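You operate a simulated robot arm through the tools that you are given. There is no shell and no other tool. Be economical: measure what you need, move in short steps, check, and stop when the job is done.

Carry out the task below with a simulated two-armed robot. There is one attempt and no reset: what you move stays moved.

JOB
On line 2's column, plug the yellow hose in at D20 and the blue hose at D21.
Fine: turn the roll stand's air lever on line 2 off before you pull a hose and on again when both are in; rest the pulled hose on the steel ledge; stop, bolt, wrench, valves and line 1's air lever stay as they are.

The check looks at the end state, three seconds after you hand in, the way a careful person would. Anything else that was tipped, shoved, dropped, spilled or broken makes it a failure.

ROBOT AND FRAMES
Two 6-joint arms with two-finger grippers on one trunk, on a base that drives. Base frame: it is fixed to the floor where the robot stands at the start and does not move with it; the origin is under the middle of the robot, x ahead of it, y to its left, z up. Lengths are in m, angles in degrees, forces in N, time in s.
The left shoulder is at the start at [0.06, 0.143, 0.952], the right one opposite. With the tool pointing down near the work surface each hand reaches from about 0.32 to 0.72 m from the robot's upright axis, wherever it stands, measured 20 degrees to its own side. Places, roughly: line one stand air lever [-2.3, -1, 0.6]; line two lower valve [0.6, -0.3, 0.5]; line two stand air lever [0.5, 0, 0.7]; line two upper valve [0.6, -0.3, 1.7]; lower port [0.6, -0.3, 1.1]; panel bolt [0.6, -0.4, 0.9]; panel stop [0.5, -0.2, 0.9]; steel ledge on the column [0.6, -0.3, 0.8]; upper port [0.6, -0.2, 1.2]. Payload 2.45 kg a hand.
Tool frame (each hand has its own): the origin (TCP) lies between the finger pads and is the grasp point; the fingertips stand 0.026 m ahead of it; z points along the fingers, y is the line along which they close. The gripper opens to 0.096 m. The gripper's body begins 0.069 m behind the TCP.
Orientation is told as [roll, pitch, yaw] about the base's x, y, z axes, in that order, counted from this pose: with the fingers straight down and closing along the base's y, the tool's x points along the base's -x, its y along +y and its z along -z.

CONTROLS
- The arms move only by the tool apply_moves. It takes "left_motion", "right_motion" or both (then of equal length, played together; a hand with none holds still); each is a list of rows, each an object of numbers (a shift or turn left out is 0, a gripper value left out holds the last): "ax", "ay", "az": the turn, a rotation vector about the tool's x, y, z in degrees; "dx", "dy", "dz": the shift along the tool's x, y, z in m; "fingers": the opening, from 0 (shut) to 1 (fully open). In form: [{"ax": .., "ay": .., "az": .., "dx": .., "dy": .., "dz": .., "fingers": ..}, ...]. A call has 1 to 20 rows; each row shifts and turns the commanded pose from where the row before left it, along the tool's axes as they then stand. Each row takes 0.2 s and may step no farther than 0.05 m and 8.6 degrees from the row before; otherwise, or with a gripper value out of range, the whole call is refused. A pose out of reach is approached as far as the arm can. The call stops where the force on the tool passes 40 N (or 10 N more than at its start, if that is more) or the arm is blocked; 0.2 s more then pass. The fingers move at their own pace and stop on an object; they squeeze with about 26 N. The grip force told is the motor's: it shows also when the fingers shut on nothing. Time passes only in rows, and 0.2 s behind the last, so rows that do not move let the fingers close. The reply holds the time, the measured pose of the TCP, the force on the tool along the base axes, the opening and the grip force, in the units named above and with some noise, with the torque about the TCP (base axes, N m) and any sound that the robot's microphone picked up.
- Cameras (640 x 400 px; columns grow to the right, rows downward): "scene" is now at [0.1373, -0.0236, 1.5574]; the picture's right is [-0.30, -0.95, 0.00], its down [-0.71, 0.22, -0.67] and it looks along [0.64, -0.20, -0.74] (base axes); focal length 273 px, centre (320, 200). "left" rides on the left gripper at [0.082, -0.003, -0.098] in its tool frame; the picture's right is [0.04, 1.00, 0.00], its down [-0.73, 0.03, -0.68] and it looks along [-0.68, 0.03, 0.73] (tool axes); focal length 256 px, centre (320, 200). "right" rides on the right gripper at [0.082, 0.003, -0.098] in its tool frame; the picture's right is [-0.04, 1.00, 0.00], its down [-0.73, -0.03, -0.68] and it looks along [-0.68, -0.03, 0.73] (tool axes); focal length 256 px, centre (320, 200). There is no depth. A picture from a camera that has moved, and an enlarged one, comes with that camera's place and axes in the base frame and with its lens.
- grab_frame(camera): a new picture of that camera. The clock stands still meanwhile.
- lift_body(by): slides the trunk up (or, below 0, down) by that many m; the arms and the scene camera ride with it, the base frame stays. It gives what a move gives, with no picture.
- base_move(legs): drives the robot by 1 to 6 legs, each [ahead, turn to the left] in m and degrees, along the robot's own axes; the way and the turn of a leg run together, so that a leg with both is an arc; at most 1.5 m and 180 degrees a leg. The arms and the cameras ride along, it lands a little off, and it stops where it bumps. It gives what a move gives.
- turn_head(pan, tilt): turns the head with the scene camera to pan (to the left, within 86 degrees either way) and tilt (down, from -29 to 69), counted from straight ahead of the robot. It gives what a move gives.
- inspect(camera, box): a new picture of the part [left, top, right, bottom] of that camera's present view, enlarged. The clock stands still meanwhile.
- job_done(): hands the job in; it is judged then, once.

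Work in short steps. Places have to be worked out from the pictures, the camera data and where the tool is seen: move nearer, look again, correct. Check each grasp and each placing, and mend what went wrong. You have 120 turns and 108 pictures in all, those below and enlarged ones among them. Open the grippers and draw the arms clear of the work before you hand the job in, unless the task says otherwise; then end with one line.

The tools are called by a JSON object that holds its "method" and its "body". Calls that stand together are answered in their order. apply_moves: Moves the arms, as the interface text tells. Its arguments: {"type":"object","properties":{"left_motion":{"type":"array"},"right_motion":{"type":"array"}},"required":[]} The other tools are called the same way: lift_body (by) slides the trunk up or down; base_move (legs) drives the base; turn_head (pan, tilt) turns the head that bears the scene camera; grab_frame (camera) takes a picture; inspect (camera, box) takes an enlarged picture of a part of a camera's view; job_done () hands the job in.

At the start:

```text
time_s: 0.0
left_eef_pos: [0.3032, 0.0198, 1.3522]
left_tool_rot: [0.0, 0.1, 0.0]
left_contact_force: [0.1, 1.0, 0.0]
left_torque: [0.04, 0.01, -0.04]
left_width: 0.0959
left_finger_force: 0.0
right_eef_pos: [0.3079, -0.3121, 1.3284]
right_tool_rot: [0.0, 0.0, -0.1]
right_contact_force: [-0.2, 0.1, 1.0]
right_torque: [-0.03, -0.01, 0.03]
right_width: 0.0956
right_finger_force: 0.1
trunk travel left (down, up): [-0.577, 0.013]
robot x, y, heading: [-0.0035, -0.0011, 0.1]
head pan, tilt: [-17.3, 47.8]
```

scene: 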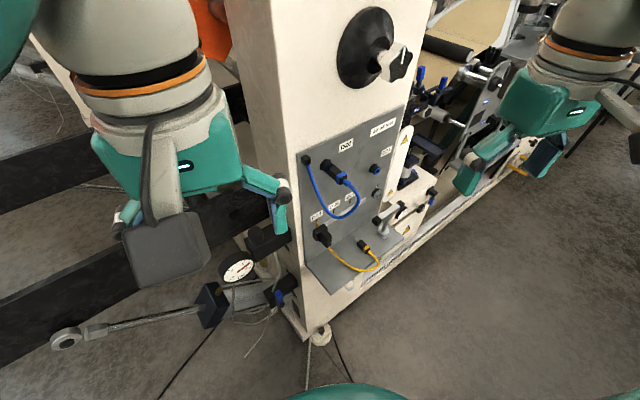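
right: 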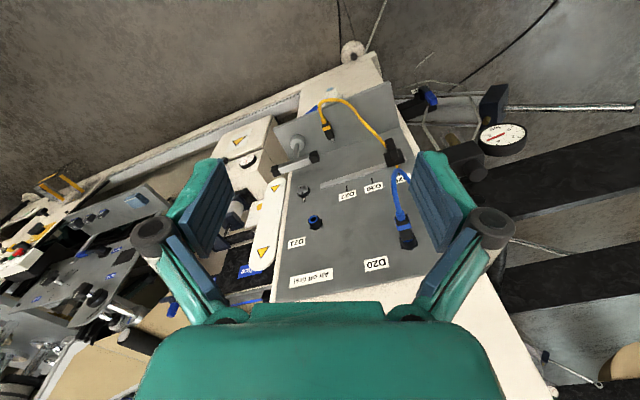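
left: 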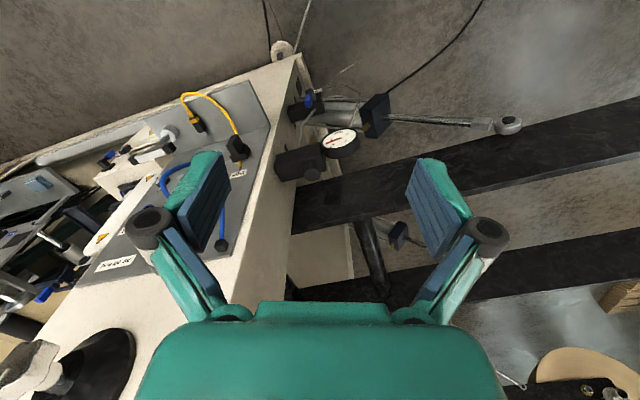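

The scene camera shows the panel with the blue hose plugged in at the top and the yellow one hanging near the ledge. I zoom in to read the labels and find the lever.

{"method": "inspect", "body": {"camera": "scene", "box": [280, 100, 440, 300]}}

{"method": "inspect", "body": {"camera": "right", "box": [220, 80, 460, 300]}}

```text
2.00 times, centred on (360, 200) of scene
camera zoom: at [0.1373, -0.0236, 1.5574], right [-0.3, -0.95, 0.0], down [-0.71, 0.22, -0.67], along [0.64, -0.2, -0.74], focal length 547 px, centre (240, 200)
```

zoom: 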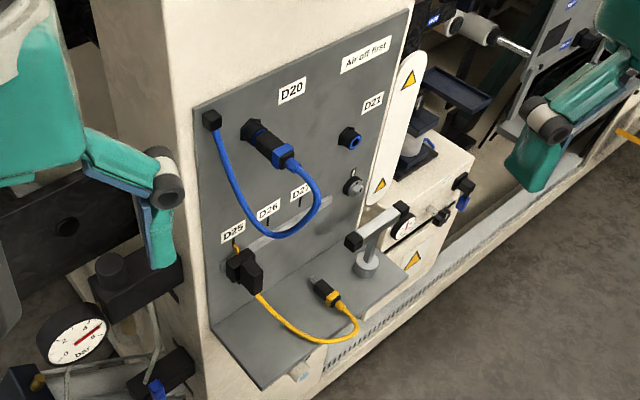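

```text
1.82 times, centred on (340, 190) of right
camera zoom: at [0.227, -0.3085, 1.4283], right [0.04, 1.0, 0.0], down [0.73, -0.03, 0.68], along [0.68, -0.03, -0.73], focal length 465 px, centre (284, 218)
```

zoom: 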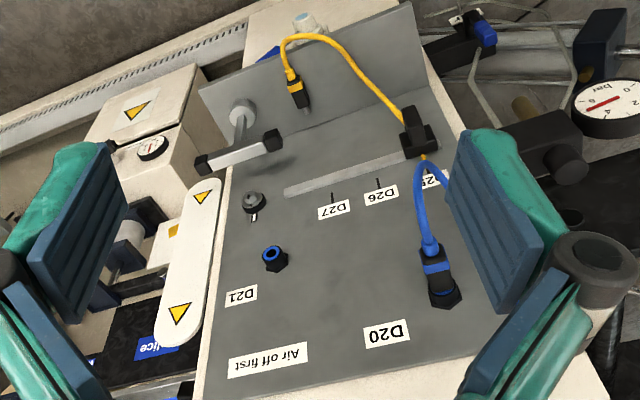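

The blue hose is in D20 and has to go to D21, and yellow's free end lies on the ledge. Next I look at the roll-stand lever area.

{"method": "inspect", "body": {"camera": "left", "box": [250, 70, 410, 190]}}

{"method": "inspect", "body": {"camera": "scene", "box": [180, 220, 340, 340]}}

{"method": "inspect", "body": {"camera": "scene", "box": [290, 140, 400, 280]}}

```text
3.33 times, centred on (330, 130) of left
camera zoom: at [0.2212, 0.0169, 1.4519], right [-0.04, 1.0, 0.0], down [0.73, 0.03, 0.68], along [0.68, 0.03, -0.74], focal length 853 px, centre (287, 433)
```

zoom: 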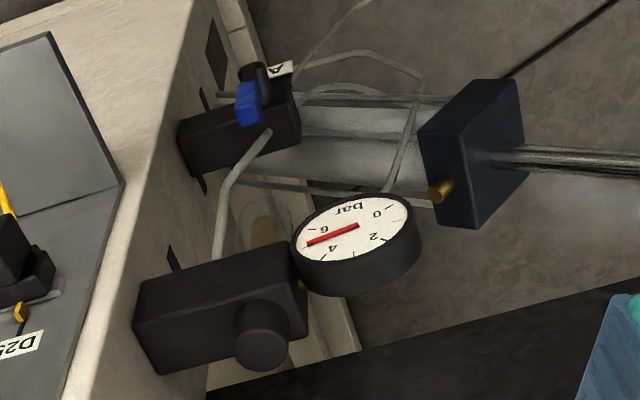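

```text
3.33 times, centred on (260, 280) of scene
camera zoom: at [0.1373, -0.0236, 1.5574], right [-0.3, -0.95, 0.0], down [-0.71, 0.22, -0.67], along [0.64, -0.2, -0.74], focal length 911 px, centre (520, -67)
```

zoom: 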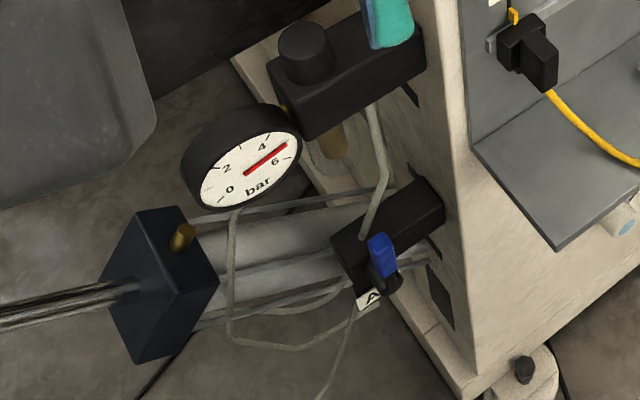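

```text
2.86 times, centred on (345, 210) of scene
camera zoom: at [0.1373, -0.0236, 1.5574], right [-0.3, -0.95, 0.0], down [-0.71, 0.22, -0.67], along [0.64, -0.2, -0.74], focal length 781 px, centre (249, 171)
```

zoom: 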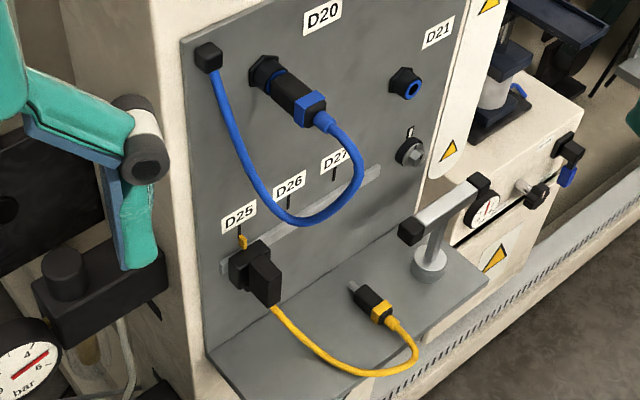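

By triangulation D20 is at about [0.576,-0.174,1.164] and D21 at about [0.632,-0.337,1.06]. That puts the panel normal near [-0.95,-0.32,0]. The blue lever is near [0.52,0.01,0.72]. I lower the trunk to bring the left hand closer to it.

{"method": "lift_body", "body": {"by": -0.25}}

{"method": "grab_frame", "body": {"camera": "left"}}

{"method": "grab_frame", "body": {"camera": "scene"}}

```text
time_s: 2.6
left_eef_pos: [0.3021, 0.0212, 1.1044]
left_tool_rot: [0.1, 0.1, 0.0]
left_contact_force: [1.2, 0.8, 1.0]
left_torque: [0.03, 0.04, -0.02]
left_width: 0.096
left_finger_force: 0.0
right_eef_pos: [0.3092, -0.313, 1.08]
right_tool_rot: [0.0, 0.0, 0.0]
right_contact_force: [-0.6, 0.3, 0.2]
right_torque: [0.03, -0.01, 0.01]
right_width: 0.0959
right_finger_force: 0.1
trunk travel left (down, up): [-0.327, 0.263]
robot x, y, heading: [0.0006, -0.0026, 0.1]
head pan, tilt: [-17.3, 47.8]
```

```text
99 pictures are left
camera left: at [0.221, 0.0169, 1.2024], right [-0.04, 1.0, 0.0], down [0.73, 0.03, 0.68], along [0.68, 0.03, -0.74], focal length 256 px, centre (320, 200)
```

left: 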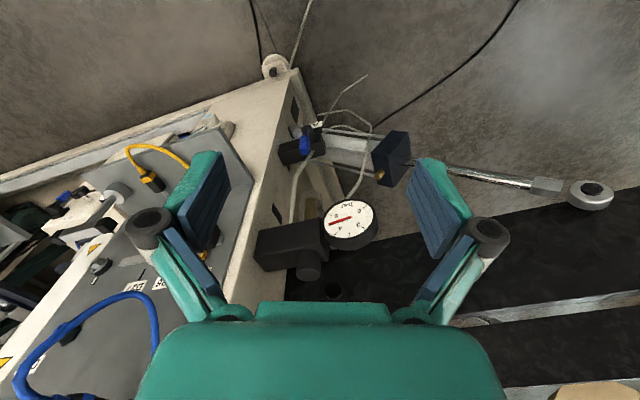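

```text
98 pictures are left
camera scene: at [0.1371, -0.0236, 1.3075], right [-0.3, -0.95, 0.0], down [-0.71, 0.22, -0.67], along [0.64, -0.2, -0.74], focal length 273 px, centre (320, 200)
```

scene: 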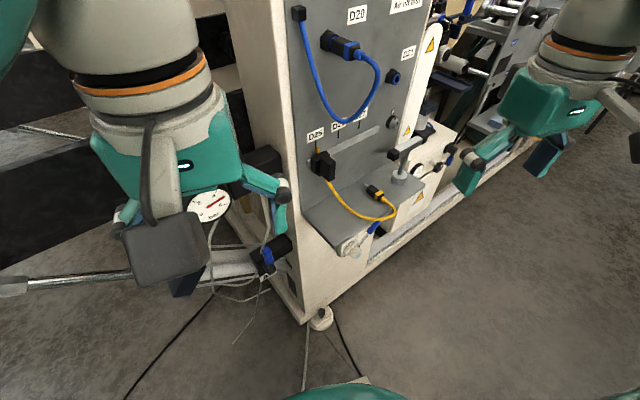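

{"method": "inspect", "body": {"camera": "left", "box": [265, 90, 365, 180]}}

{"method": "inspect", "body": {"camera": "scene", "box": [225, 220, 325, 300]}}

```text
4.44 times, centred on (315, 135) of left
camera zoom: at [0.221, 0.0169, 1.2024], right [-0.04, 1.0, 0.0], down [0.73, 0.03, 0.68], along [0.68, 0.03, -0.74], focal length 1138 px, centre (342, 489)
```

zoom: 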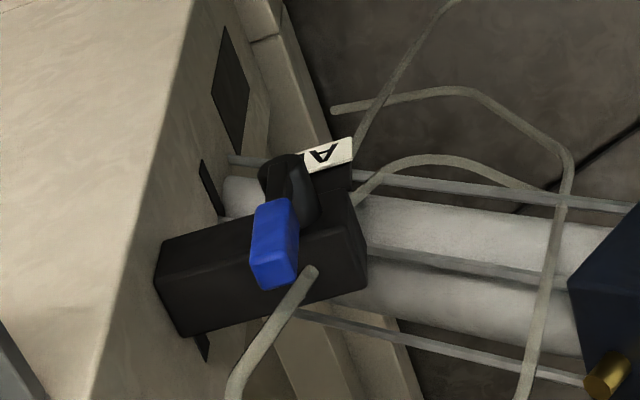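

```text
5.00 times, centred on (275, 260) of scene
camera zoom: at [0.1371, -0.0236, 1.3075], right [-0.3, -0.95, 0.0], down [-0.71, 0.22, -0.67], along [0.64, -0.2, -0.74], focal length 1367 px, centre (545, -100)
```

zoom: 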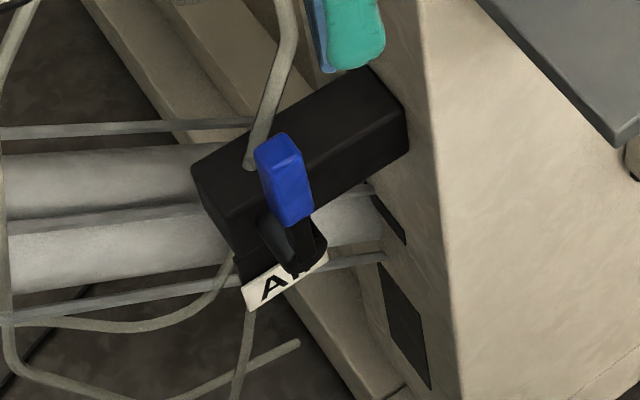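

The lever's handle stands up on a valve whose pivot faces the robot, and part of an "A.." plate shows below it. I bring the left hand low and pitched so its camera looks level at the plate.

{"method": "apply_moves", "body": {"left_motion": [{"dz": 0.045, "dx": -0.004}, {"dz": 0.045, "dx": -0.004}, {"dz": 0.045, "dx": -0.004}, {"dz": 0.045, "dx": -0.004}, {"dz": 0.045, "dx": -0.004}, {"dz": 0.045, "dx": -0.004}, {"dz": 0.045, "dx": -0.004}, {"dz": 0.045, "dx": -0.004}, {"ay": -7.5}, {"ay": -7.5}, {"ay": -7.5}, {"ay": -7.5}, {"ay": -7.5}, {"ay": -7.5}]}}

{"method": "grab_frame", "body": {"camera": "left"}}

```text
time_s: 5.6
left_eef_pos: [0.3654, 0.0119, 0.7641]
left_tool_rot: [-3.7, -45.3, 6.7]
left_contact_force: [-0.2, 0.8, -0.2]
left_torque: [-0.01, 0.03, 0.04]
left_width: 0.0958
left_finger_force: 0.1
left hand out of reach, approached as far as the arm can: row 13, 14
right_eef_pos: [0.308, -0.3125, 1.0798]
right_tool_rot: [0.0, 0.0, 0.0]
right_contact_force: [0.3, -0.8, -0.7]
right_torque: [-0.03, -0.01, -0.03]
right_width: 0.0958
right_finger_force: 0.0
trunk travel left (down, up): [-0.327, 0.263]
robot x, y, heading: [0.0028, -0.0013, -0.2]
head pan, tilt: [-17.3, 47.8]
```

```text
95 pictures are left
camera left: at [0.2382, 0.0003, 0.776], right [-0.1, 0.99, -0.07], down [0.03, 0.08, 1.0], along [0.99, 0.1, -0.03], focal length 256 px, centre (320, 200)
```

left: 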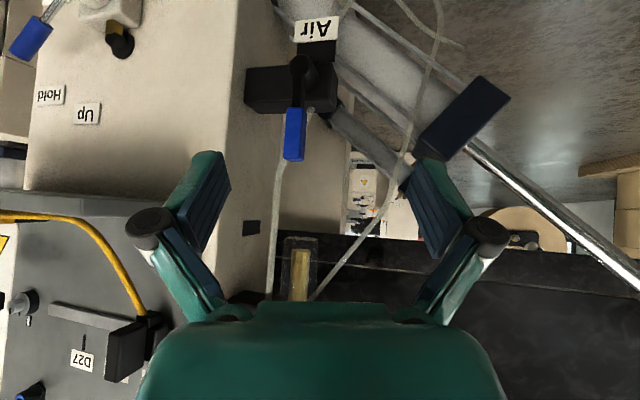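

{"method": "inspect", "body": {"camera": "left", "box": [230, 0, 390, 180]}}

{"method": "inspect", "body": {"camera": "left", "box": [0, 0, 160, 130]}}

```text
2.22 times, centred on (310, 90) of left
camera zoom: at [0.2382, 0.0003, 0.776], right [-0.1, 0.99, -0.07], down [0.03, 0.08, 1.0], along [0.99, 0.1, -0.03], focal length 569 px, centre (342, 444)
```

zoom: 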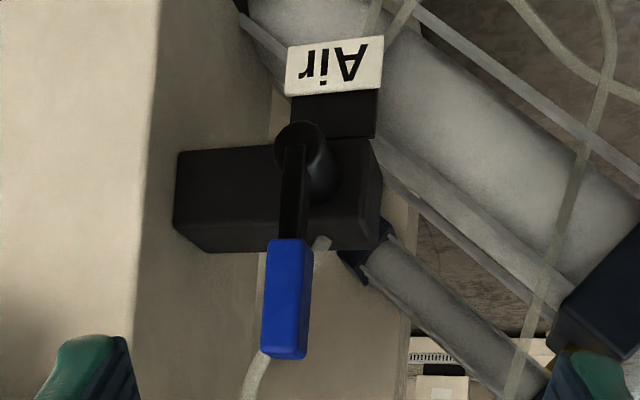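

```text
3.08 times, centred on (80, 65) of left
camera zoom: at [0.2382, 0.0003, 0.776], right [-0.1, 0.99, -0.07], down [0.03, 0.08, 1.0], along [0.99, 0.1, -0.03], focal length 788 px, centre (1058, 615)
```

zoom: 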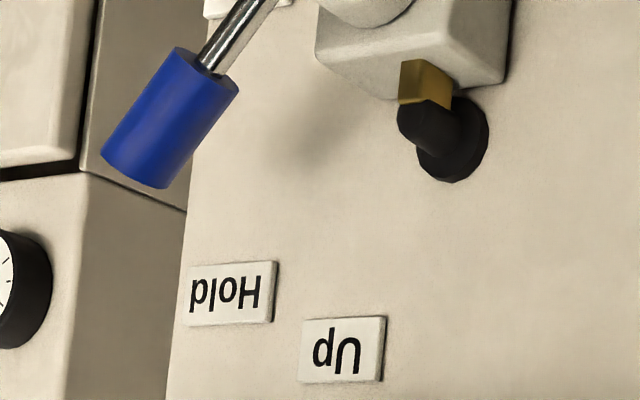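

The "Air" plate has no on/off marks. The handle stands up along the body and the column blocks it on the right, so off must be a quarter turn to the left, away from the column. I close the left fingers into a peg and move forward towards the handle, turning to face the pivot.

{"method": "apply_moves", "body": {"left_motion": [{"dx": -0.022, "dz": 0.022, "fingers": 0}, {"dx": -0.022, "dz": 0.022}, {"ax": -4.5, "az": -4.5}, {"ax": -4.5, "az": -4.5}, {"ax": -4.5, "az": -4.5}, {"ay": -5}, {"ay": -5}, {"ay": -5}]}}

{"method": "grab_frame", "body": {"camera": "left"}}

```text
time_s: 7.4
left_eef_pos: [0.4426, 0.0347, 0.7963]
left_tool_rot: [-15.3, -57.5, 39.6]
left_contact_force: [0.4, 0.6, -0.4]
left_torque: [-0.01, 0.01, -0.03]
left_width: 0.0
left_finger_force: 25.6
right_eef_pos: [0.3076, -0.3125, 1.0798]
right_tool_rot: [0.1, 0.0, 0.0]
right_contact_force: [-0.5, 1.0, 0.6]
right_torque: [0.01, 0.01, 0.0]
right_width: 0.0961
right_finger_force: 0.0
trunk travel left (down, up): [-0.327, 0.263]
robot x, y, heading: [-0.0026, 0.0006, -0.1]
head pan, tilt: [-17.3, 47.8]
stopped in row 8 (left hand): the arm was blocked; the commanded pose is now the measured one
```

```text
92 pictures are left
camera left: at [0.3314, -0.0278, 0.7804], right [-0.46, 0.87, -0.18], down [-0.25, 0.06, 0.97], along [0.85, 0.49, 0.19], focal length 256 px, centre (320, 200)
```

left: 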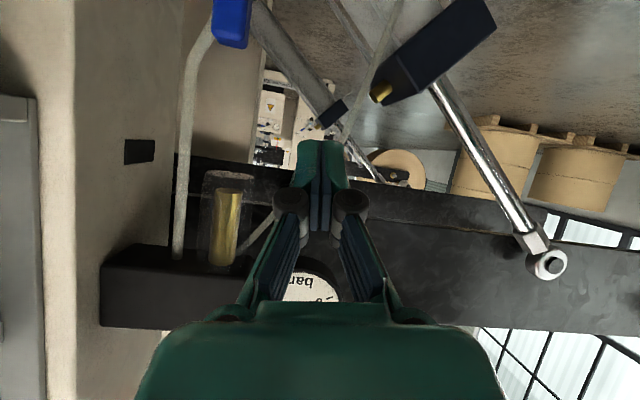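

The arm was blocked by its own folding, with no contact force. I back the base off so the arm works less folded, and lower the trunk a little.

{"method": "base_move", "body": {"legs": [[-0.18, 0]]}}

{"method": "lift_body", "body": {"by": -0.1}}

{"method": "grab_frame", "body": {"camera": "scene"}}

```text
time_s: 8.9
left_eef_pos: [0.2608, 0.0342, 0.7986]
left_tool_rot: [-15.4, -57.6, 39.5]
left_contact_force: [-1.0, -0.2, 0.3]
left_torque: [-0.05, -0.01, -0.03]
left_width: 0.0001
left_finger_force: 26.5
right_eef_pos: [0.1272, -0.3115, 1.0799]
right_tool_rot: [-0.1, -0.1, 0.0]
right_contact_force: [-0.2, -0.2, -0.6]
right_torque: [0.0, -0.01, 0.01]
right_width: 0.0958
right_finger_force: 0.2
trunk travel left (down, up): [-0.327, 0.263]
robot x, y, heading: [-0.1806, 0.0008, -0.1]
head pan, tilt: [-17.3, 47.8]
```

```text
time_s: 10.2
left_eef_pos: [0.2618, 0.0343, 0.6974]
left_tool_rot: [-15.4, -57.6, 39.6]
left_contact_force: [0.0, 0.3, 0.3]
left_torque: [0.0, 0.01, 0.02]
left_width: 0.0001
left_finger_force: 26.2
right_eef_pos: [0.1268, -0.3124, 0.9801]
right_tool_rot: [0.0, -0.1, 0.1]
right_contact_force: [-0.4, 0.6, -0.3]
right_torque: [0.01, -0.02, 0.02]
right_width: 0.096
right_finger_force: 0.1
trunk travel left (down, up): [-0.227, 0.363]
robot x, y, heading: [-0.1797, -0.0004, 0.1]
head pan, tilt: [-17.3, 47.8]
```

```text
91 pictures are left
camera scene: at [-0.0436, -0.0235, 1.2068], right [-0.3, -0.95, 0.0], down [-0.71, 0.22, -0.67], along [0.64, -0.2, -0.74], focal length 273 px, centre (320, 200)
```

scene: 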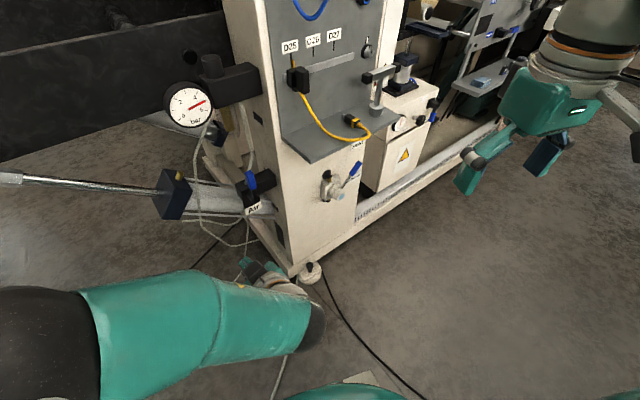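

The view is much clearer now, and from the reported rotation the tool already points along [0.80,0.31,-0.52], close to the pivot axis. I translate to a pre-contact spot right of and in front of the handle.

{"method": "apply_moves", "body": {"left_motion": [{"dx": -0.0161, "dy": -0.0284, "dz": 0.019}, {"dx": -0.0161, "dy": -0.0284, "dz": 0.019}, {"dx": -0.0161, "dy": -0.0284, "dz": 0.019}, {"dx": -0.0161, "dy": -0.0284, "dz": 0.019}, {"dx": -0.0161, "dy": -0.0284, "dz": 0.019}, {"dx": -0.0161, "dy": -0.0284, "dz": 0.019}]}}

{"method": "turn_head", "body": {"pan": 0, "tilt": 40}}

{"method": "grab_frame", "body": {"camera": "left"}}

{"method": "grab_frame", "body": {"camera": "scene"}}

```text
time_s: 11.6
left_eef_pos: [0.4687, -0.0473, 0.748]
left_tool_rot: [-15.4, -57.4, 39.7]
left_contact_force: [0.2, -0.4, 0.2]
left_torque: [0.01, -0.01, 0.0]
left_width: 0.0001
left_finger_force: 26.1
right_eef_pos: [0.1276, -0.3122, 0.981]
right_tool_rot: [0.0, 0.0, 0.1]
right_contact_force: [0.4, 0.2, 0.1]
right_torque: [0.0, -0.01, -0.03]
right_width: 0.0962
right_finger_force: 0.0
trunk travel left (down, up): [-0.227, 0.363]
robot x, y, heading: [-0.1809, 0.0007, -0.1]
head pan, tilt: [-17.3, 47.8]
```

```text
time_s: 12.4
left_eef_pos: [0.4674, -0.0477, 0.7446]
left_tool_rot: [-15.3, -57.5, 39.6]
left_contact_force: [0.3, -0.2, 0.4]
left_torque: [-0.02, -0.01, 0.0]
left_width: 0.0
left_finger_force: 25.7
right_eef_pos: [0.1274, -0.3115, 0.9813]
right_tool_rot: [0.0, 0.0, 0.0]
right_contact_force: [-0.7, 0.4, 1.3]
right_torque: [-0.01, 0.0, 0.0]
right_width: 0.0961
right_finger_force: 0.0
trunk travel left (down, up): [-0.227, 0.363]
robot x, y, heading: [-0.1824, 0.0014, -0.1]
head pan, tilt: [0.0, 40.0]
```

```text
90 pictures are left
camera left: at [0.3571, -0.1098, 0.7283], right [-0.46, 0.87, -0.18], down [-0.25, 0.06, 0.97], along [0.85, 0.49, 0.19], focal length 256 px, centre (320, 200)
```

left: 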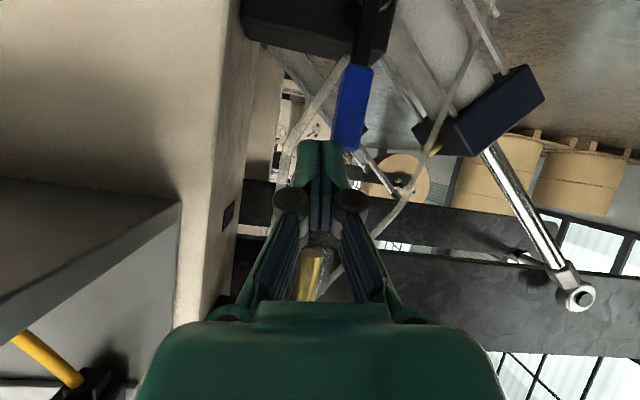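

```text
89 pictures are left
camera scene: at [-0.0337, -0.0001, 1.2185], right [0.0, -1.0, 0.0], down [-0.64, 0.0, -0.77], along [0.77, 0.0, -0.64], focal length 273 px, centre (320, 200)
```

scene: 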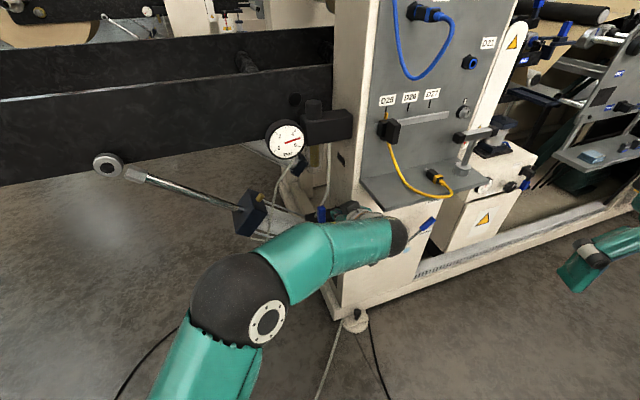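

The handle tip works out at [0.52,-0.003,0.724], matching my estimate. I slide the closed fingertips in beside its right side.

{"method": "apply_moves", "body": {"left_motion": [{"dy": -0.008, "dz": 0.02}, {"dz": 0.025}, {"dz": 0.025}]}}

{"method": "grab_frame", "body": {"camera": "left"}}

```text
time_s: 13.2
left_eef_pos: [0.5275, -0.0378, 0.7099]
left_tool_rot: [-15.2, -57.6, 39.4]
left_contact_force: [-0.1, -0.1, -0.6]
left_torque: [0.01, 0.0, 0.01]
left_width: 0.0
left_finger_force: 25.9
right_eef_pos: [0.1271, -0.3118, 0.9795]
right_tool_rot: [0.2, 0.0, 0.0]
right_contact_force: [0.1, -0.2, 0.1]
right_torque: [0.01, 0.0, -0.03]
right_width: 0.0961
right_finger_force: 0.1
trunk travel left (down, up): [-0.227, 0.363]
robot x, y, heading: [-0.1828, 0.0018, 0.2]
head pan, tilt: [0.0, 40.0]
```

```text
88 pictures are left
camera left: at [0.4162, -0.099, 0.6928], right [-0.46, 0.87, -0.17], down [-0.25, 0.06, 0.97], along [0.85, 0.49, 0.19], focal length 256 px, centre (320, 200)
```

left: 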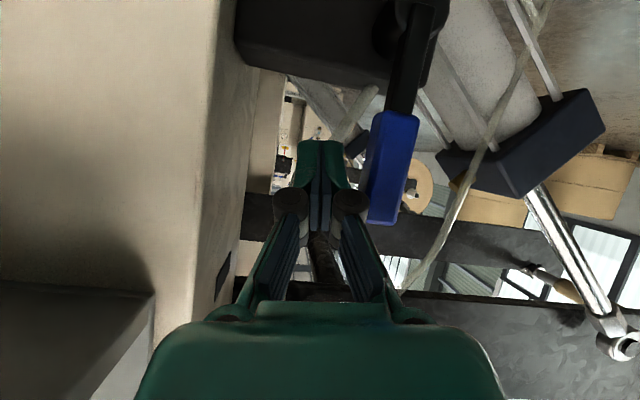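

The peg sits just right of the handle. I push it along the first part of the arc to the left and check that the handle follows.

{"method": "apply_moves", "body": {"left_motion": [{"dx": -0.0012, "dy": 0.013, "dz": 0.0013}, {"dx": -0.0062, "dy": 0.022, "dz": -0.0003}, {"dx": -0.0012, "dy": 0.0226, "dz": 0.0028}, {"dx": 0.004, "dy": 0.0217, "dz": 0.0057}]}}

{"method": "grab_frame", "body": {"camera": "left"}}

```text
time_s: 14.2
left_eef_pos: [0.4999, 0.0407, 0.6982]
left_tool_rot: [-15.3, -57.7, 39.4]
left_contact_force: [0.5, 1.1, -0.5]
left_torque: [0.0, 0.01, 0.02]
left_width: 0.0
left_finger_force: 26.0
right_eef_pos: [0.1267, -0.3117, 0.9808]
right_tool_rot: [-0.1, 0.0, 0.0]
right_contact_force: [0.3, -0.1, -0.1]
right_torque: [-0.01, 0.04, 0.03]
right_width: 0.0961
right_finger_force: 0.2
trunk travel left (down, up): [-0.227, 0.363]
robot x, y, heading: [-0.1772, 0.0034, -0.1]
head pan, tilt: [0.0, 40.0]
```

```text
87 pictures are left
camera left: at [0.3889, -0.0216, 0.6807], right [-0.46, 0.87, -0.18], down [-0.25, 0.06, 0.97], along [0.85, 0.49, 0.19], focal length 256 px, centre (320, 200)
```

left: 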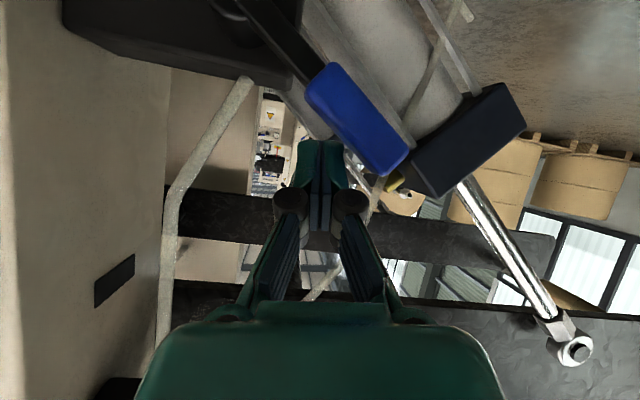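

The handle is following at about 45°. I finish the arc.

{"method": "apply_moves", "body": {"left_motion": [{"dx": 0.0089, "dy": 0.0193, "dz": 0.0081}, {"dx": 0.0131, "dy": 0.0157, "dz": 0.0101}, {"dx": 0.0165, "dy": 0.011, "dz": 0.0113}, {"dx": 0.006, "dy": 0.0025, "dz": 0.0039}]}}

{"method": "grab_frame", "body": {"camera": "left"}}

{"method": "inspect", "body": {"camera": "scene", "box": [230, 90, 390, 250]}}

```text
time_s: 15.2
left_eef_pos: [0.4931, 0.0776, 0.6503]
left_tool_rot: [-17.2, -58.9, 41.1]
left_contact_force: [7.1, 1.4, 3.6]
left_torque: [0.07, -0.16, -0.1]
left_width: 0.0001
left_finger_force: 26.2
right_eef_pos: [0.1285, -0.3133, 0.9816]
right_tool_rot: [0.0, 0.1, 0.0]
right_contact_force: [-0.1, -0.5, -0.1]
right_torque: [-0.02, 0.0, 0.03]
right_width: 0.0961
right_finger_force: 0.0
trunk travel left (down, up): [-0.227, 0.363]
robot x, y, heading: [-0.1783, -0.0001, 0.1]
head pan, tilt: [0.0, 40.0]
stopped in row 4 (left hand): the force on the tool passed its limit at 44 N (the readings are from after the stop); the commanded pose is now the measured one
```

```text
86 pictures are left
camera left: at [0.3832, 0.0166, 0.6285], right [-0.45, 0.87, -0.19], down [-0.28, 0.06, 0.96], along [0.85, 0.49, 0.21], focal length 256 px, centre (320, 200)
```

left: 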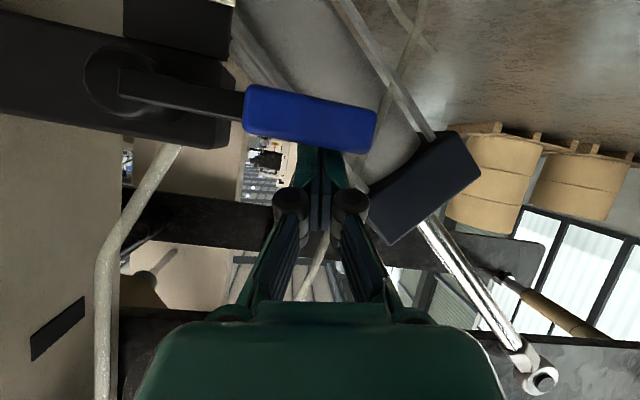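

```text
2.50 times, centred on (310, 170) of scene
camera zoom: at [-0.0331, 0.0001, 1.2182], right [0.0, -1.0, 0.0], down [-0.64, 0.0, -0.77], along [0.77, 0.0, -0.64], focal length 684 px, centre (345, 275)
```

zoom: 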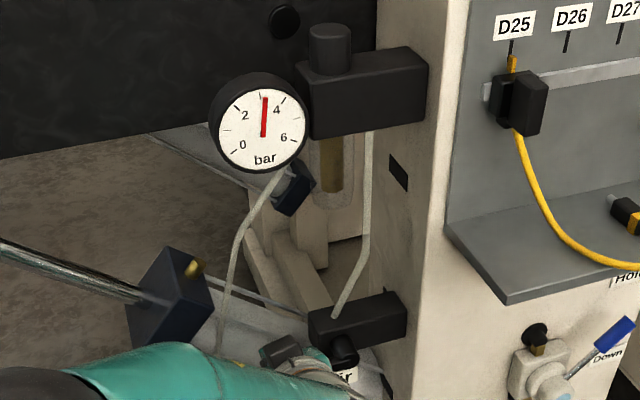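

The handle is crosswise at its stop and the gauge is falling, so the air is going off. I withdraw the left hand and check the gauge.

{"method": "apply_moves", "body": {"left_motion": [{"dx": -0.006, "dz": -0.008}, {"dz": -0.04}, {"dz": -0.04}, {"dz": -0.04}]}}

{"method": "inspect", "body": {"camera": "scene", "box": [230, 90, 390, 250]}}

{"method": "grab_frame", "body": {"camera": "scene"}}

```text
time_s: 16.2
left_eef_pos: [0.3911, 0.0401, 0.7161]
left_tool_rot: [-16.9, -58.7, 40.8]
left_contact_force: [0.0, 0.0, -0.3]
left_torque: [-0.01, 0.01, -0.01]
left_width: 0.0001
left_finger_force: 26.2
right_eef_pos: [0.1266, -0.3124, 0.9816]
right_tool_rot: [0.0, 0.1, 0.0]
right_contact_force: [0.3, 0.2, -0.2]
right_torque: [0.02, 0.01, -0.06]
right_width: 0.0958
right_finger_force: 0.1
trunk travel left (down, up): [-0.227, 0.363]
robot x, y, heading: [-0.1809, -0.0033, 0.2]
head pan, tilt: [0.0, 40.0]
```

```text
2.50 times, centred on (310, 170) of scene
camera zoom: at [-0.0339, 0.0, 1.2185], right [0.0, -1.0, 0.0], down [-0.64, 0.0, -0.77], along [0.77, 0.0, -0.64], focal length 684 px, centre (345, 275)
```

zoom: 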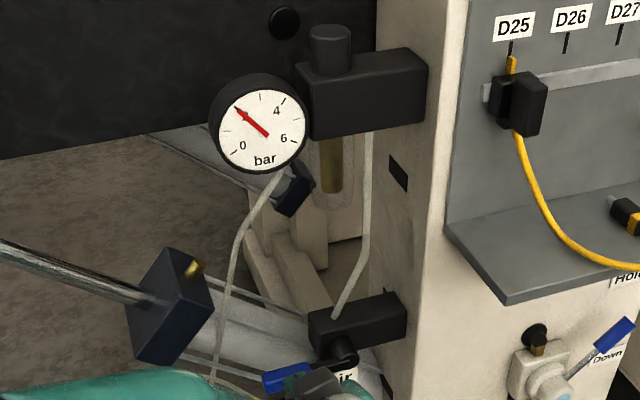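

```text
83 pictures are left
camera scene: at [-0.0339, 0.0, 1.2185], right [0.0, -1.0, 0.0], down [-0.64, 0.0, -0.77], along [0.77, 0.0, -0.64], focal length 273 px, centre (320, 200)
```

scene: 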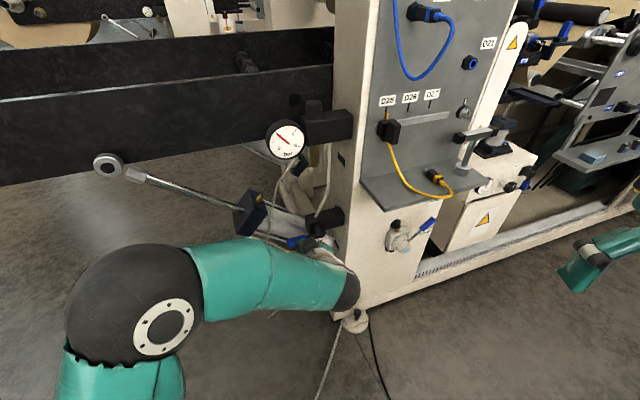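

The gauge is nearly at zero. I move the left hand up and out of the way, clear of gauge and lever, before driving forward.

{"method": "apply_moves", "body": {"left_motion": [{"dz": -0.045}, {"dz": -0.045}, {"dx": -0.036, "dy": 0.0127, "dz": -0.0118}, {"dx": -0.036, "dy": 0.0127, "dz": -0.0118}, {"dx": -0.036, "dy": 0.0127, "dz": -0.0118}, {"dx": -0.036, "dy": 0.0127, "dz": -0.0118}, {"dx": -0.036, "dy": 0.0127, "dz": -0.0118}, {"dx": -0.036, "dy": 0.0127, "dz": -0.0118}, {"dx": 0.0124, "dy": 0.0133, "dz": -0.0239}, {"dx": 0.0124, "dy": 0.0133, "dz": -0.0239}]}}

{"method": "lift_body", "body": {"by": 0.15}}

{"method": "base_move", "body": {"legs": [[0.14, 0]]}}

{"method": "turn_head", "body": {"pan": -25, "tilt": 30}}

{"method": "grab_frame", "body": {"camera": "scene"}}

```text
time_s: 18.4
left_eef_pos: [0.2563, 0.1299, 0.9674]
left_tool_rot: [-17.0, -58.6, 40.7]
left_contact_force: [0.0, -0.8, 0.0]
left_torque: [-0.04, 0.01, -0.01]
left_width: 0.0
left_finger_force: 26.3
right_eef_pos: [0.1277, -0.3124, 0.98]
right_tool_rot: [0.1, 0.1, -0.1]
right_contact_force: [0.2, 0.0, -0.1]
right_torque: [-0.05, 0.0, 0.03]
right_width: 0.0963
right_finger_force: 0.1
trunk travel left (down, up): [-0.227, 0.363]
robot x, y, heading: [-0.184, 0.0013, 0.1]
head pan, tilt: [0.0, 40.0]
```

```text
time_s: 20.2
left_eef_pos: [0.2549, 0.1305, 1.1167]
left_tool_rot: [-17.0, -58.8, 40.8]
left_contact_force: [-0.6, 0.9, 0.1]
left_torque: [-0.02, 0.03, 0.01]
left_width: 0.0
left_finger_force: 26.0
right_eef_pos: [0.127, -0.3119, 1.1308]
right_tool_rot: [0.1, 0.0, 0.0]
right_contact_force: [0.4, -0.2, 0.3]
right_torque: [0.0, 0.0, 0.02]
right_width: 0.0959
right_finger_force: 0.0
trunk travel left (down, up): [-0.377, 0.213]
robot x, y, heading: [-0.1828, -0.0006, -0.1]
head pan, tilt: [0.0, 40.0]
```

```text
time_s: 21.5
left_eef_pos: [0.3977, 0.1301, 1.1162]
left_tool_rot: [-16.9, -58.6, 40.6]
left_contact_force: [1.5, 0.8, -0.6]
left_torque: [-0.01, -0.01, -0.02]
left_width: 0.0
left_finger_force: 25.7
right_eef_pos: [0.2677, -0.313, 1.1305]
right_tool_rot: [0.0, 0.0, -0.1]
right_contact_force: [0.2, -0.1, 0.0]
right_torque: [0.04, 0.06, -0.04]
right_width: 0.0961
right_finger_force: 0.1
trunk travel left (down, up): [-0.377, 0.213]
robot x, y, heading: [-0.0442, -0.0003, 0.0]
head pan, tilt: [0.0, 40.0]
```

```text
time_s: 22.4
left_eef_pos: [0.3967, 0.1315, 1.1171]
left_tool_rot: [-16.9, -58.7, 40.7]
left_contact_force: [0.1, 0.2, -1.1]
left_torque: [0.0, 0.04, 0.01]
left_width: 0.0
left_finger_force: 26.0
right_eef_pos: [0.2694, -0.3121, 1.1324]
right_tool_rot: [0.0, 0.0, 0.0]
right_contact_force: [0.3, 1.4, -0.6]
right_torque: [-0.03, 0.0, 0.0]
right_width: 0.0958
right_finger_force: 0.0
trunk travel left (down, up): [-0.377, 0.213]
robot x, y, heading: [-0.0367, 0.0011, -0.4]
head pan, tilt: [-25.0, 30.0]
```

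```text
82 pictures are left
camera scene: at [0.1039, -0.0384, 1.3839], right [-0.42, -0.91, 0.0], down [-0.45, 0.21, -0.87], along [0.78, -0.37, -0.5], focal length 273 px, centre (320, 200)
```

scene: 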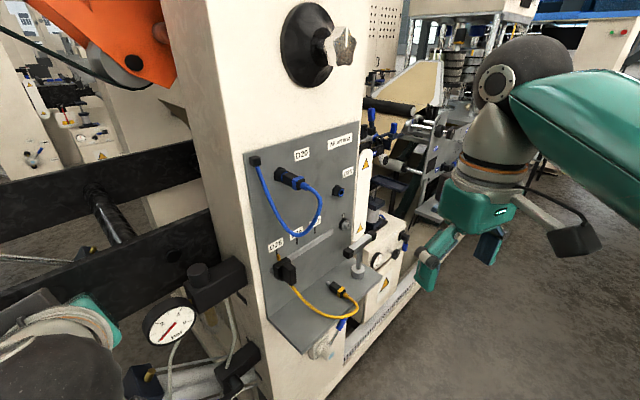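

The gauge reads zero. I orient the right hand about 35° forward-down with its yaw square to the panel, and bring it above and in front of the blue plug for a close look.

{"method": "apply_moves", "body": {"right_motion": [{"ay": -7}, {"ay": -7}, {"ay": -7}, {"ay": -7}, {"ay": -7}, {"ax": -3.6, "az": -5.2}, {"ax": -3.6, "az": -5.2}, {"ax": -3.6, "az": -5.2}, {"dx": -0.0445, "dy": 0.005, "dz": -0.001}, {"dx": -0.0445, "dy": 0.005, "dz": -0.001}, {"dx": -0.0445, "dy": 0.005, "dz": -0.001}, {"dx": -0.0445, "dy": 0.005, "dz": -0.001}, {"dx": -0.0445, "dy": 0.005, "dz": -0.001}, {"dx": -0.0445, "dy": 0.005, "dz": -0.001}]}}

{"method": "grab_frame", "body": {"camera": "right"}}

{"method": "grab_frame", "body": {"camera": "scene"}}

```text
time_s: 25.4
left_eef_pos: [0.3938, 0.129, 1.1184]
left_tool_rot: [-17.0, -58.8, 40.7]
left_contact_force: [-0.9, -0.7, 1.2]
left_torque: [0.03, 0.0, -0.03]
left_width: 0.0001
left_finger_force: 26.3
right_eef_pos: [0.4382, -0.2266, 1.2628]
right_tool_rot: [0.0, -35.1, 19.0]
right_contact_force: [-0.1, 0.1, 0.3]
right_torque: [0.03, -0.02, -0.01]
right_width: 0.0959
right_finger_force: 0.1
right hand out of reach, approached as far as the arm can: row 14
trunk travel left (down, up): [-0.377, 0.213]
robot x, y, heading: [-0.0423, -0.0019, 0.1]
head pan, tilt: [-25.0, 30.0]
```

```text
81 pictures are left
camera right: at [0.3214, -0.2631, 1.2961], right [-0.29, 0.96, 0.02], down [0.21, 0.04, 0.98], along [0.93, 0.29, -0.21], focal length 256 px, centre (320, 200)
```

right: 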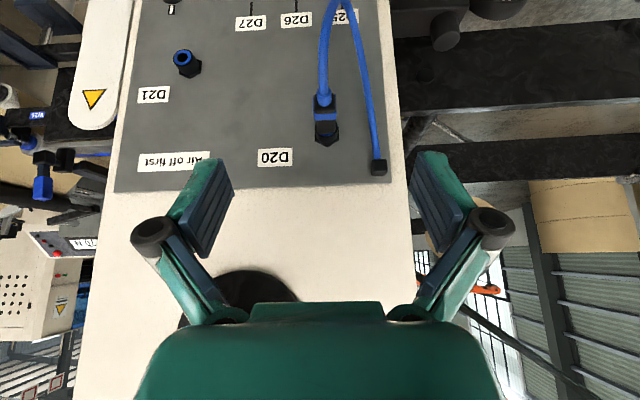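

```text
80 pictures are left
camera scene: at [0.1008, -0.0397, 1.3842], right [-0.42, -0.91, 0.0], down [-0.45, 0.21, -0.87], along [0.79, -0.37, -0.5], focal length 273 px, centre (320, 200)
```

scene: 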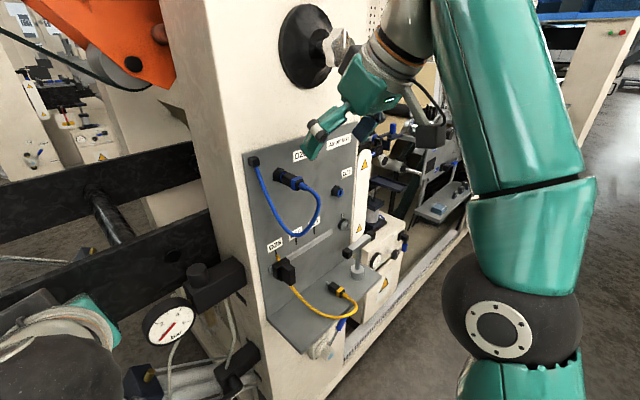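

The right arm is near its height limit. I raise the trunk and drive slightly ahead, after a zoom on the blue plug.

{"method": "inspect", "body": {"camera": "right", "box": [270, 50, 400, 190]}}

{"method": "lift_body", "body": {"by": 0.15}}

{"method": "base_move", "body": {"legs": [[0.04, 0]]}}

```text
2.86 times, centred on (335, 120) of right
camera zoom: at [0.3214, -0.2631, 1.2961], right [-0.29, 0.96, 0.02], down [0.21, 0.04, 0.98], along [0.93, 0.29, -0.21], focal length 731 px, centre (277, 429)
```

zoom: 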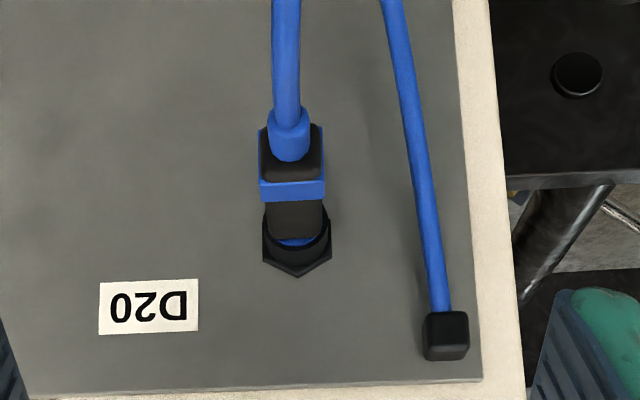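

```text
time_s: 27.2
left_eef_pos: [0.3964, 0.1305, 1.2677]
left_tool_rot: [-16.8, -58.6, 40.7]
left_contact_force: [0.2, 0.4, -0.5]
left_torque: [0.0, -0.02, 0.01]
left_width: 0.0001
left_finger_force: 25.9
right_eef_pos: [0.4423, -0.2241, 1.4102]
right_tool_rot: [-0.2, -34.9, 19.0]
right_contact_force: [0.3, -0.7, -1.1]
right_torque: [0.0, 0.0, 0.02]
right_width: 0.0958
right_finger_force: 0.1
trunk travel left (down, up): [-0.527, 0.063]
robot x, y, heading: [-0.0393, 0.0008, -0.1]
head pan, tilt: [-25.0, 30.0]
```

```text
time_s: 28.1
left_eef_pos: [0.4383, 0.1295, 1.2665]
left_tool_rot: [-16.8, -58.5, 40.6]
left_contact_force: [0.6, -0.2, 0.6]
left_torque: [0.02, 0.01, 0.03]
left_width: 0.0
left_finger_force: 26.3
right_eef_pos: [0.4849, -0.2267, 1.4084]
right_tool_rot: [0.0, -34.9, 19.0]
right_contact_force: [1.6, -0.8, -0.2]
right_torque: [-0.02, 0.04, 0.03]
right_width: 0.0963
right_finger_force: 0.0
trunk travel left (down, up): [-0.527, 0.063]
robot x, y, heading: [-0.003, 0.0018, -0.3]
head pan, tilt: [-25.0, 30.0]
```

The exposed plug is about 36 mm long and 22 mm wide. A black elbow sits 50 mm to its left, so I use a narrow opening. I steepen the pitch to -25° so the tips miss the port rim, and go to a pre-grasp above the plug.

{"method": "apply_moves", "body": {"right_motion": [{"dx": 0.0212, "dy": 0.0042, "dz": 0.0297, "fingers": 0.48}, {"dx": 0.0212, "dy": 0.0042, "dz": 0.0297}, {"dx": 0.0212, "dy": 0.0042, "dz": 0.0297}, {"dx": 0.0212, "dy": 0.0042, "dz": 0.0297}, {"dx": 0.0212, "dy": 0.0042, "dz": 0.0297}, {"ay": 5}, {"ay": 5}]}}

{"method": "grab_frame", "body": {"camera": "right"}}

{"method": "grab_frame", "body": {"camera": "scene"}}

```text
time_s: 29.6
left_eef_pos: [0.4372, 0.1291, 1.2683]
left_tool_rot: [-16.9, -58.7, 40.7]
left_contact_force: [0.9, 0.4, 0.8]
left_torque: [0.01, 0.01, 0.01]
left_width: 0.0001
left_finger_force: 26.1
right_eef_pos: [0.4754, -0.2068, 1.2274]
right_tool_rot: [0.0, -24.9, 19.1]
right_contact_force: [-0.8, -0.5, -0.4]
right_torque: [-0.02, -0.03, -0.01]
right_width: 0.0464
right_finger_force: 0.1
trunk travel left (down, up): [-0.527, 0.063]
robot x, y, heading: [-0.003, -0.0019, -0.1]
head pan, tilt: [-25.0, 30.0]
```

```text
78 pictures are left
camera right: at [0.3641, -0.2403, 1.2828], right [-0.29, 0.96, 0.01], down [0.37, 0.1, 0.92], along [0.88, 0.27, -0.38], focal length 256 px, centre (320, 200)
```

right: 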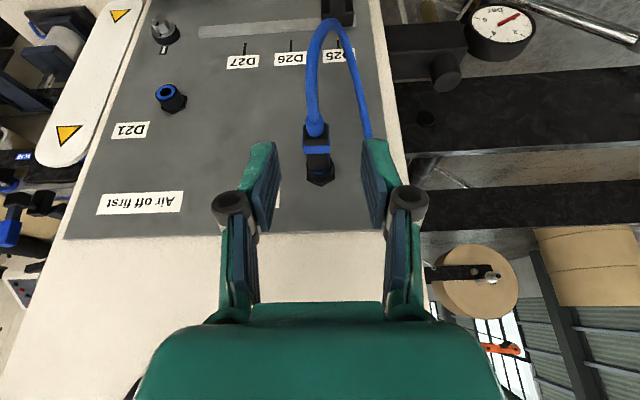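

```text
77 pictures are left
camera scene: at [0.1438, -0.0386, 1.5338], right [-0.42, -0.91, 0.0], down [-0.45, 0.21, -0.87], along [0.78, -0.37, -0.5], focal length 273 px, centre (320, 200)
```

scene: 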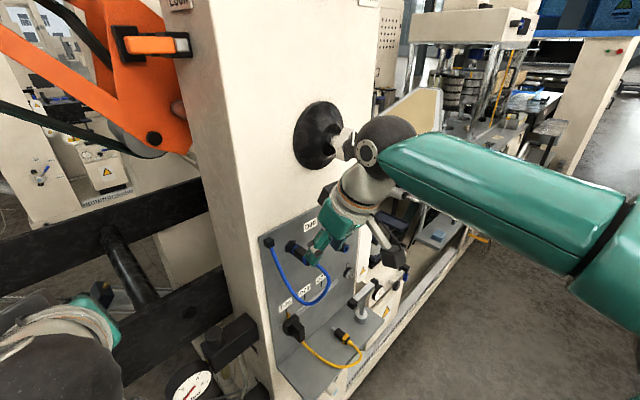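

Alignment looks good sideways (plug u≈-0.353). I descend along the finger axis to straddle the plug.

{"method": "apply_moves", "body": {"right_motion": [{"dx": -0.0133, "dy": -0.0013, "dz": 0.0125}, {"dx": -0.0133, "dy": -0.0013, "dz": 0.0125}, {"dz": 0.025}, {"dz": 0.025}]}}

{"method": "grab_frame", "body": {"camera": "right"}}

{"method": "inspect", "body": {"camera": "scene", "box": [240, 180, 400, 310]}}

```text
time_s: 30.6
left_eef_pos: [0.437, 0.1307, 1.2676]
left_tool_rot: [-16.9, -58.7, 40.7]
left_contact_force: [-0.6, 0.0, -0.5]
left_torque: [-0.04, 0.01, 0.0]
left_width: 0.0
left_finger_force: 25.3
right_eef_pos: [0.5283, -0.1912, 1.169]
right_tool_rot: [-0.2, -24.9, 19.0]
right_contact_force: [0.7, 0.8, -0.1]
right_torque: [0.0, -0.02, 0.0]
right_width: 0.0459
right_finger_force: 0.1
trunk travel left (down, up): [-0.527, 0.063]
robot x, y, heading: [-0.0022, -0.0034, -0.2]
head pan, tilt: [-25.0, 30.0]
```

```text
76 pictures are left
camera right: at [0.4187, -0.2248, 1.2258], right [-0.29, 0.96, 0.01], down [0.37, 0.1, 0.93], along [0.88, 0.27, -0.38], focal length 256 px, centre (320, 200)
```

right: 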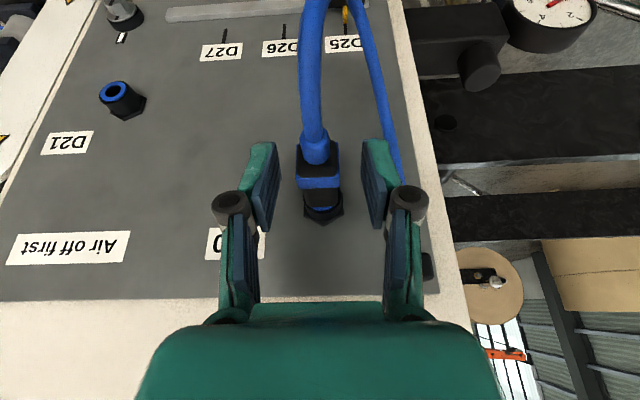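

```text
3.08 times, centred on (320, 245) of scene
camera zoom: at [0.1442, -0.0385, 1.5339], right [-0.42, -0.91, 0.0], down [-0.45, 0.21, -0.87], along [0.78, -0.37, -0.5], focal length 841 px, centre (320, 62)
```

zoom: 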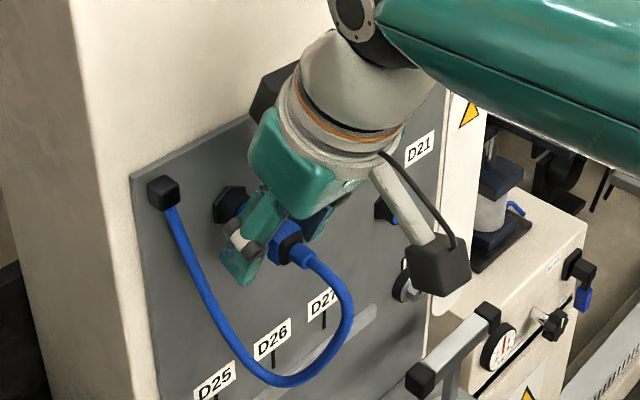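

The fingers straddle the plug and the camera is clear of the hose. I close.

{"method": "apply_moves", "body": {"right_motion": [{"fingers": 0}, {}, {}, {}]}}

{"method": "inspect", "body": {"camera": "right", "box": [220, 100, 420, 260]}}

{"method": "inspect", "body": {"camera": "scene", "box": [270, 210, 370, 290]}}

```text
time_s: 31.6
left_eef_pos: [0.4357, 0.1301, 1.2685]
left_tool_rot: [-17.0, -58.6, 40.6]
left_contact_force: [-0.8, 0.3, 0.7]
left_torque: [0.0, 0.01, -0.01]
left_width: 0.0
left_finger_force: 26.0
right_eef_pos: [0.5277, -0.1907, 1.1714]
right_tool_rot: [-0.2, -24.9, 19.0]
right_contact_force: [-2.1, -0.1, -0.4]
right_torque: [-0.01, 0.03, 0.08]
right_width: 0.0188
right_finger_force: 26.0
trunk travel left (down, up): [-0.527, 0.063]
robot x, y, heading: [0.0025, -0.0014, 0.1]
head pan, tilt: [-25.0, 30.0]
```

```text
2.50 times, centred on (320, 180) of right
camera zoom: at [0.4179, -0.2248, 1.2261], right [-0.29, 0.96, 0.02], down [0.37, 0.1, 0.92], along [0.88, 0.27, -0.38], focal length 640 px, centre (320, 250)
```

zoom: 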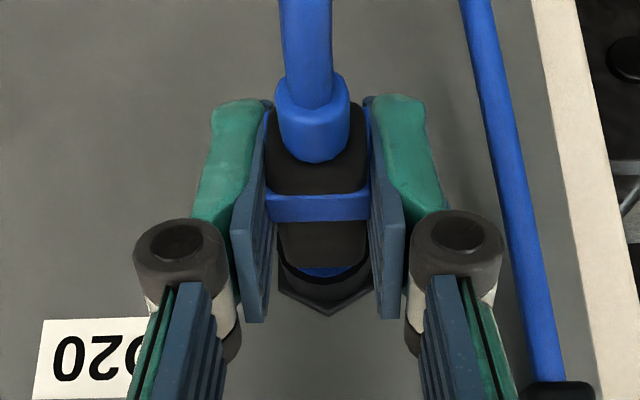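

```text
5.00 times, centred on (320, 250) of scene
camera zoom: at [0.1434, -0.0385, 1.5339], right [-0.42, -0.91, 0.0], down [-0.45, 0.21, -0.87], along [0.78, -0.37, -0.5], focal length 1367 px, centre (320, -50)
```

zoom: 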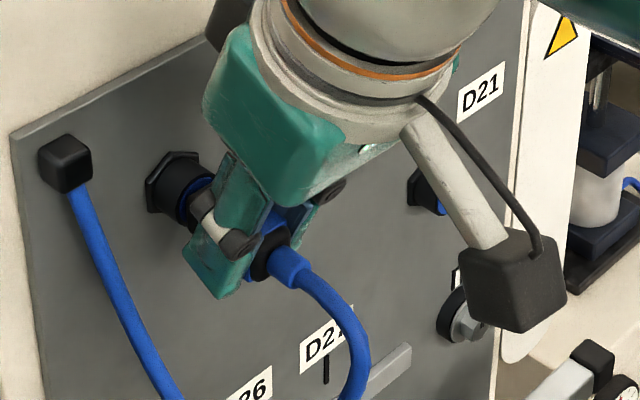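

Grip holds at 18.8 mm on the plug's band. I note this pose as the "inserted in D20" reference and pull straight out along the panel normal.

{"method": "apply_moves", "body": {"right_motion": [{"dx": 0.0091, "dz": -0.0042}, {"dx": 0.0091, "dz": -0.0042}, {"dx": 0.0136, "dz": -0.0063}, {"dx": 0.0136, "dz": -0.0063}]}}

{"method": "grab_frame", "body": {"camera": "right"}}

{"method": "grab_frame", "body": {"camera": "scene"}}

```text
time_s: 32.6
left_eef_pos: [0.4366, 0.1301, 1.2682]
left_tool_rot: [-17.0, -58.7, 40.7]
left_contact_force: [-0.8, 0.3, 1.0]
left_torque: [0.01, 0.0, 0.03]
left_width: 0.0
left_finger_force: 26.1
right_eef_pos: [0.4793, -0.2051, 1.1714]
right_tool_rot: [-0.1, -25.0, 19.1]
right_contact_force: [-0.6, -0.3, 0.3]
right_torque: [0.01, 0.04, 0.02]
right_width: 0.0189
right_finger_force: 26.1
trunk travel left (down, up): [-0.527, 0.063]
robot x, y, heading: [-0.0029, -0.0018, 0.2]
head pan, tilt: [-25.0, 30.0]
```

```text
72 pictures are left
camera right: at [0.3689, -0.2397, 1.2256], right [-0.29, 0.96, 0.02], down [0.37, 0.1, 0.93], along [0.88, 0.27, -0.38], focal length 256 px, centre (320, 200)
```

right: 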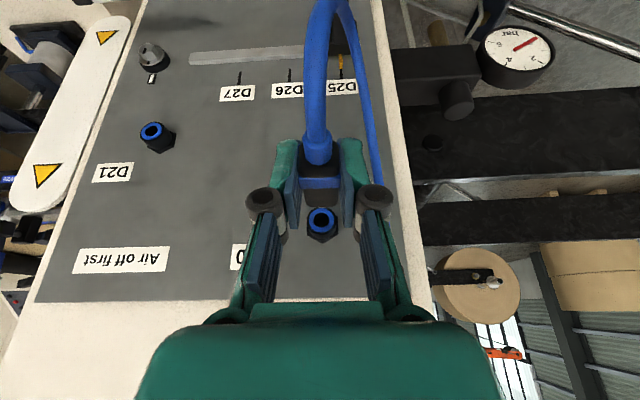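

```text
71 pictures are left
camera scene: at [0.1432, -0.0386, 1.534], right [-0.42, -0.91, 0.0], down [-0.45, 0.21, -0.87], along [0.78, -0.37, -0.5], focal length 273 px, centre (320, 200)
```

scene: 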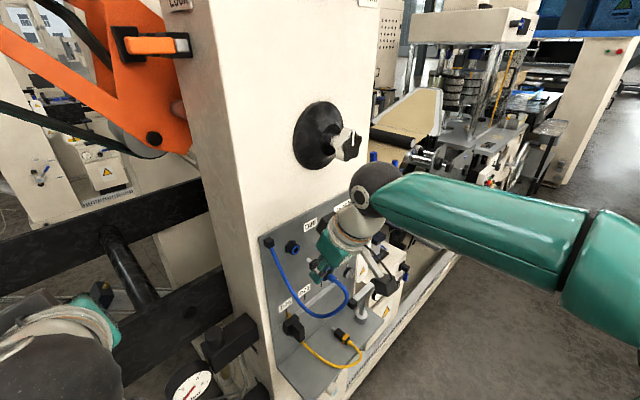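

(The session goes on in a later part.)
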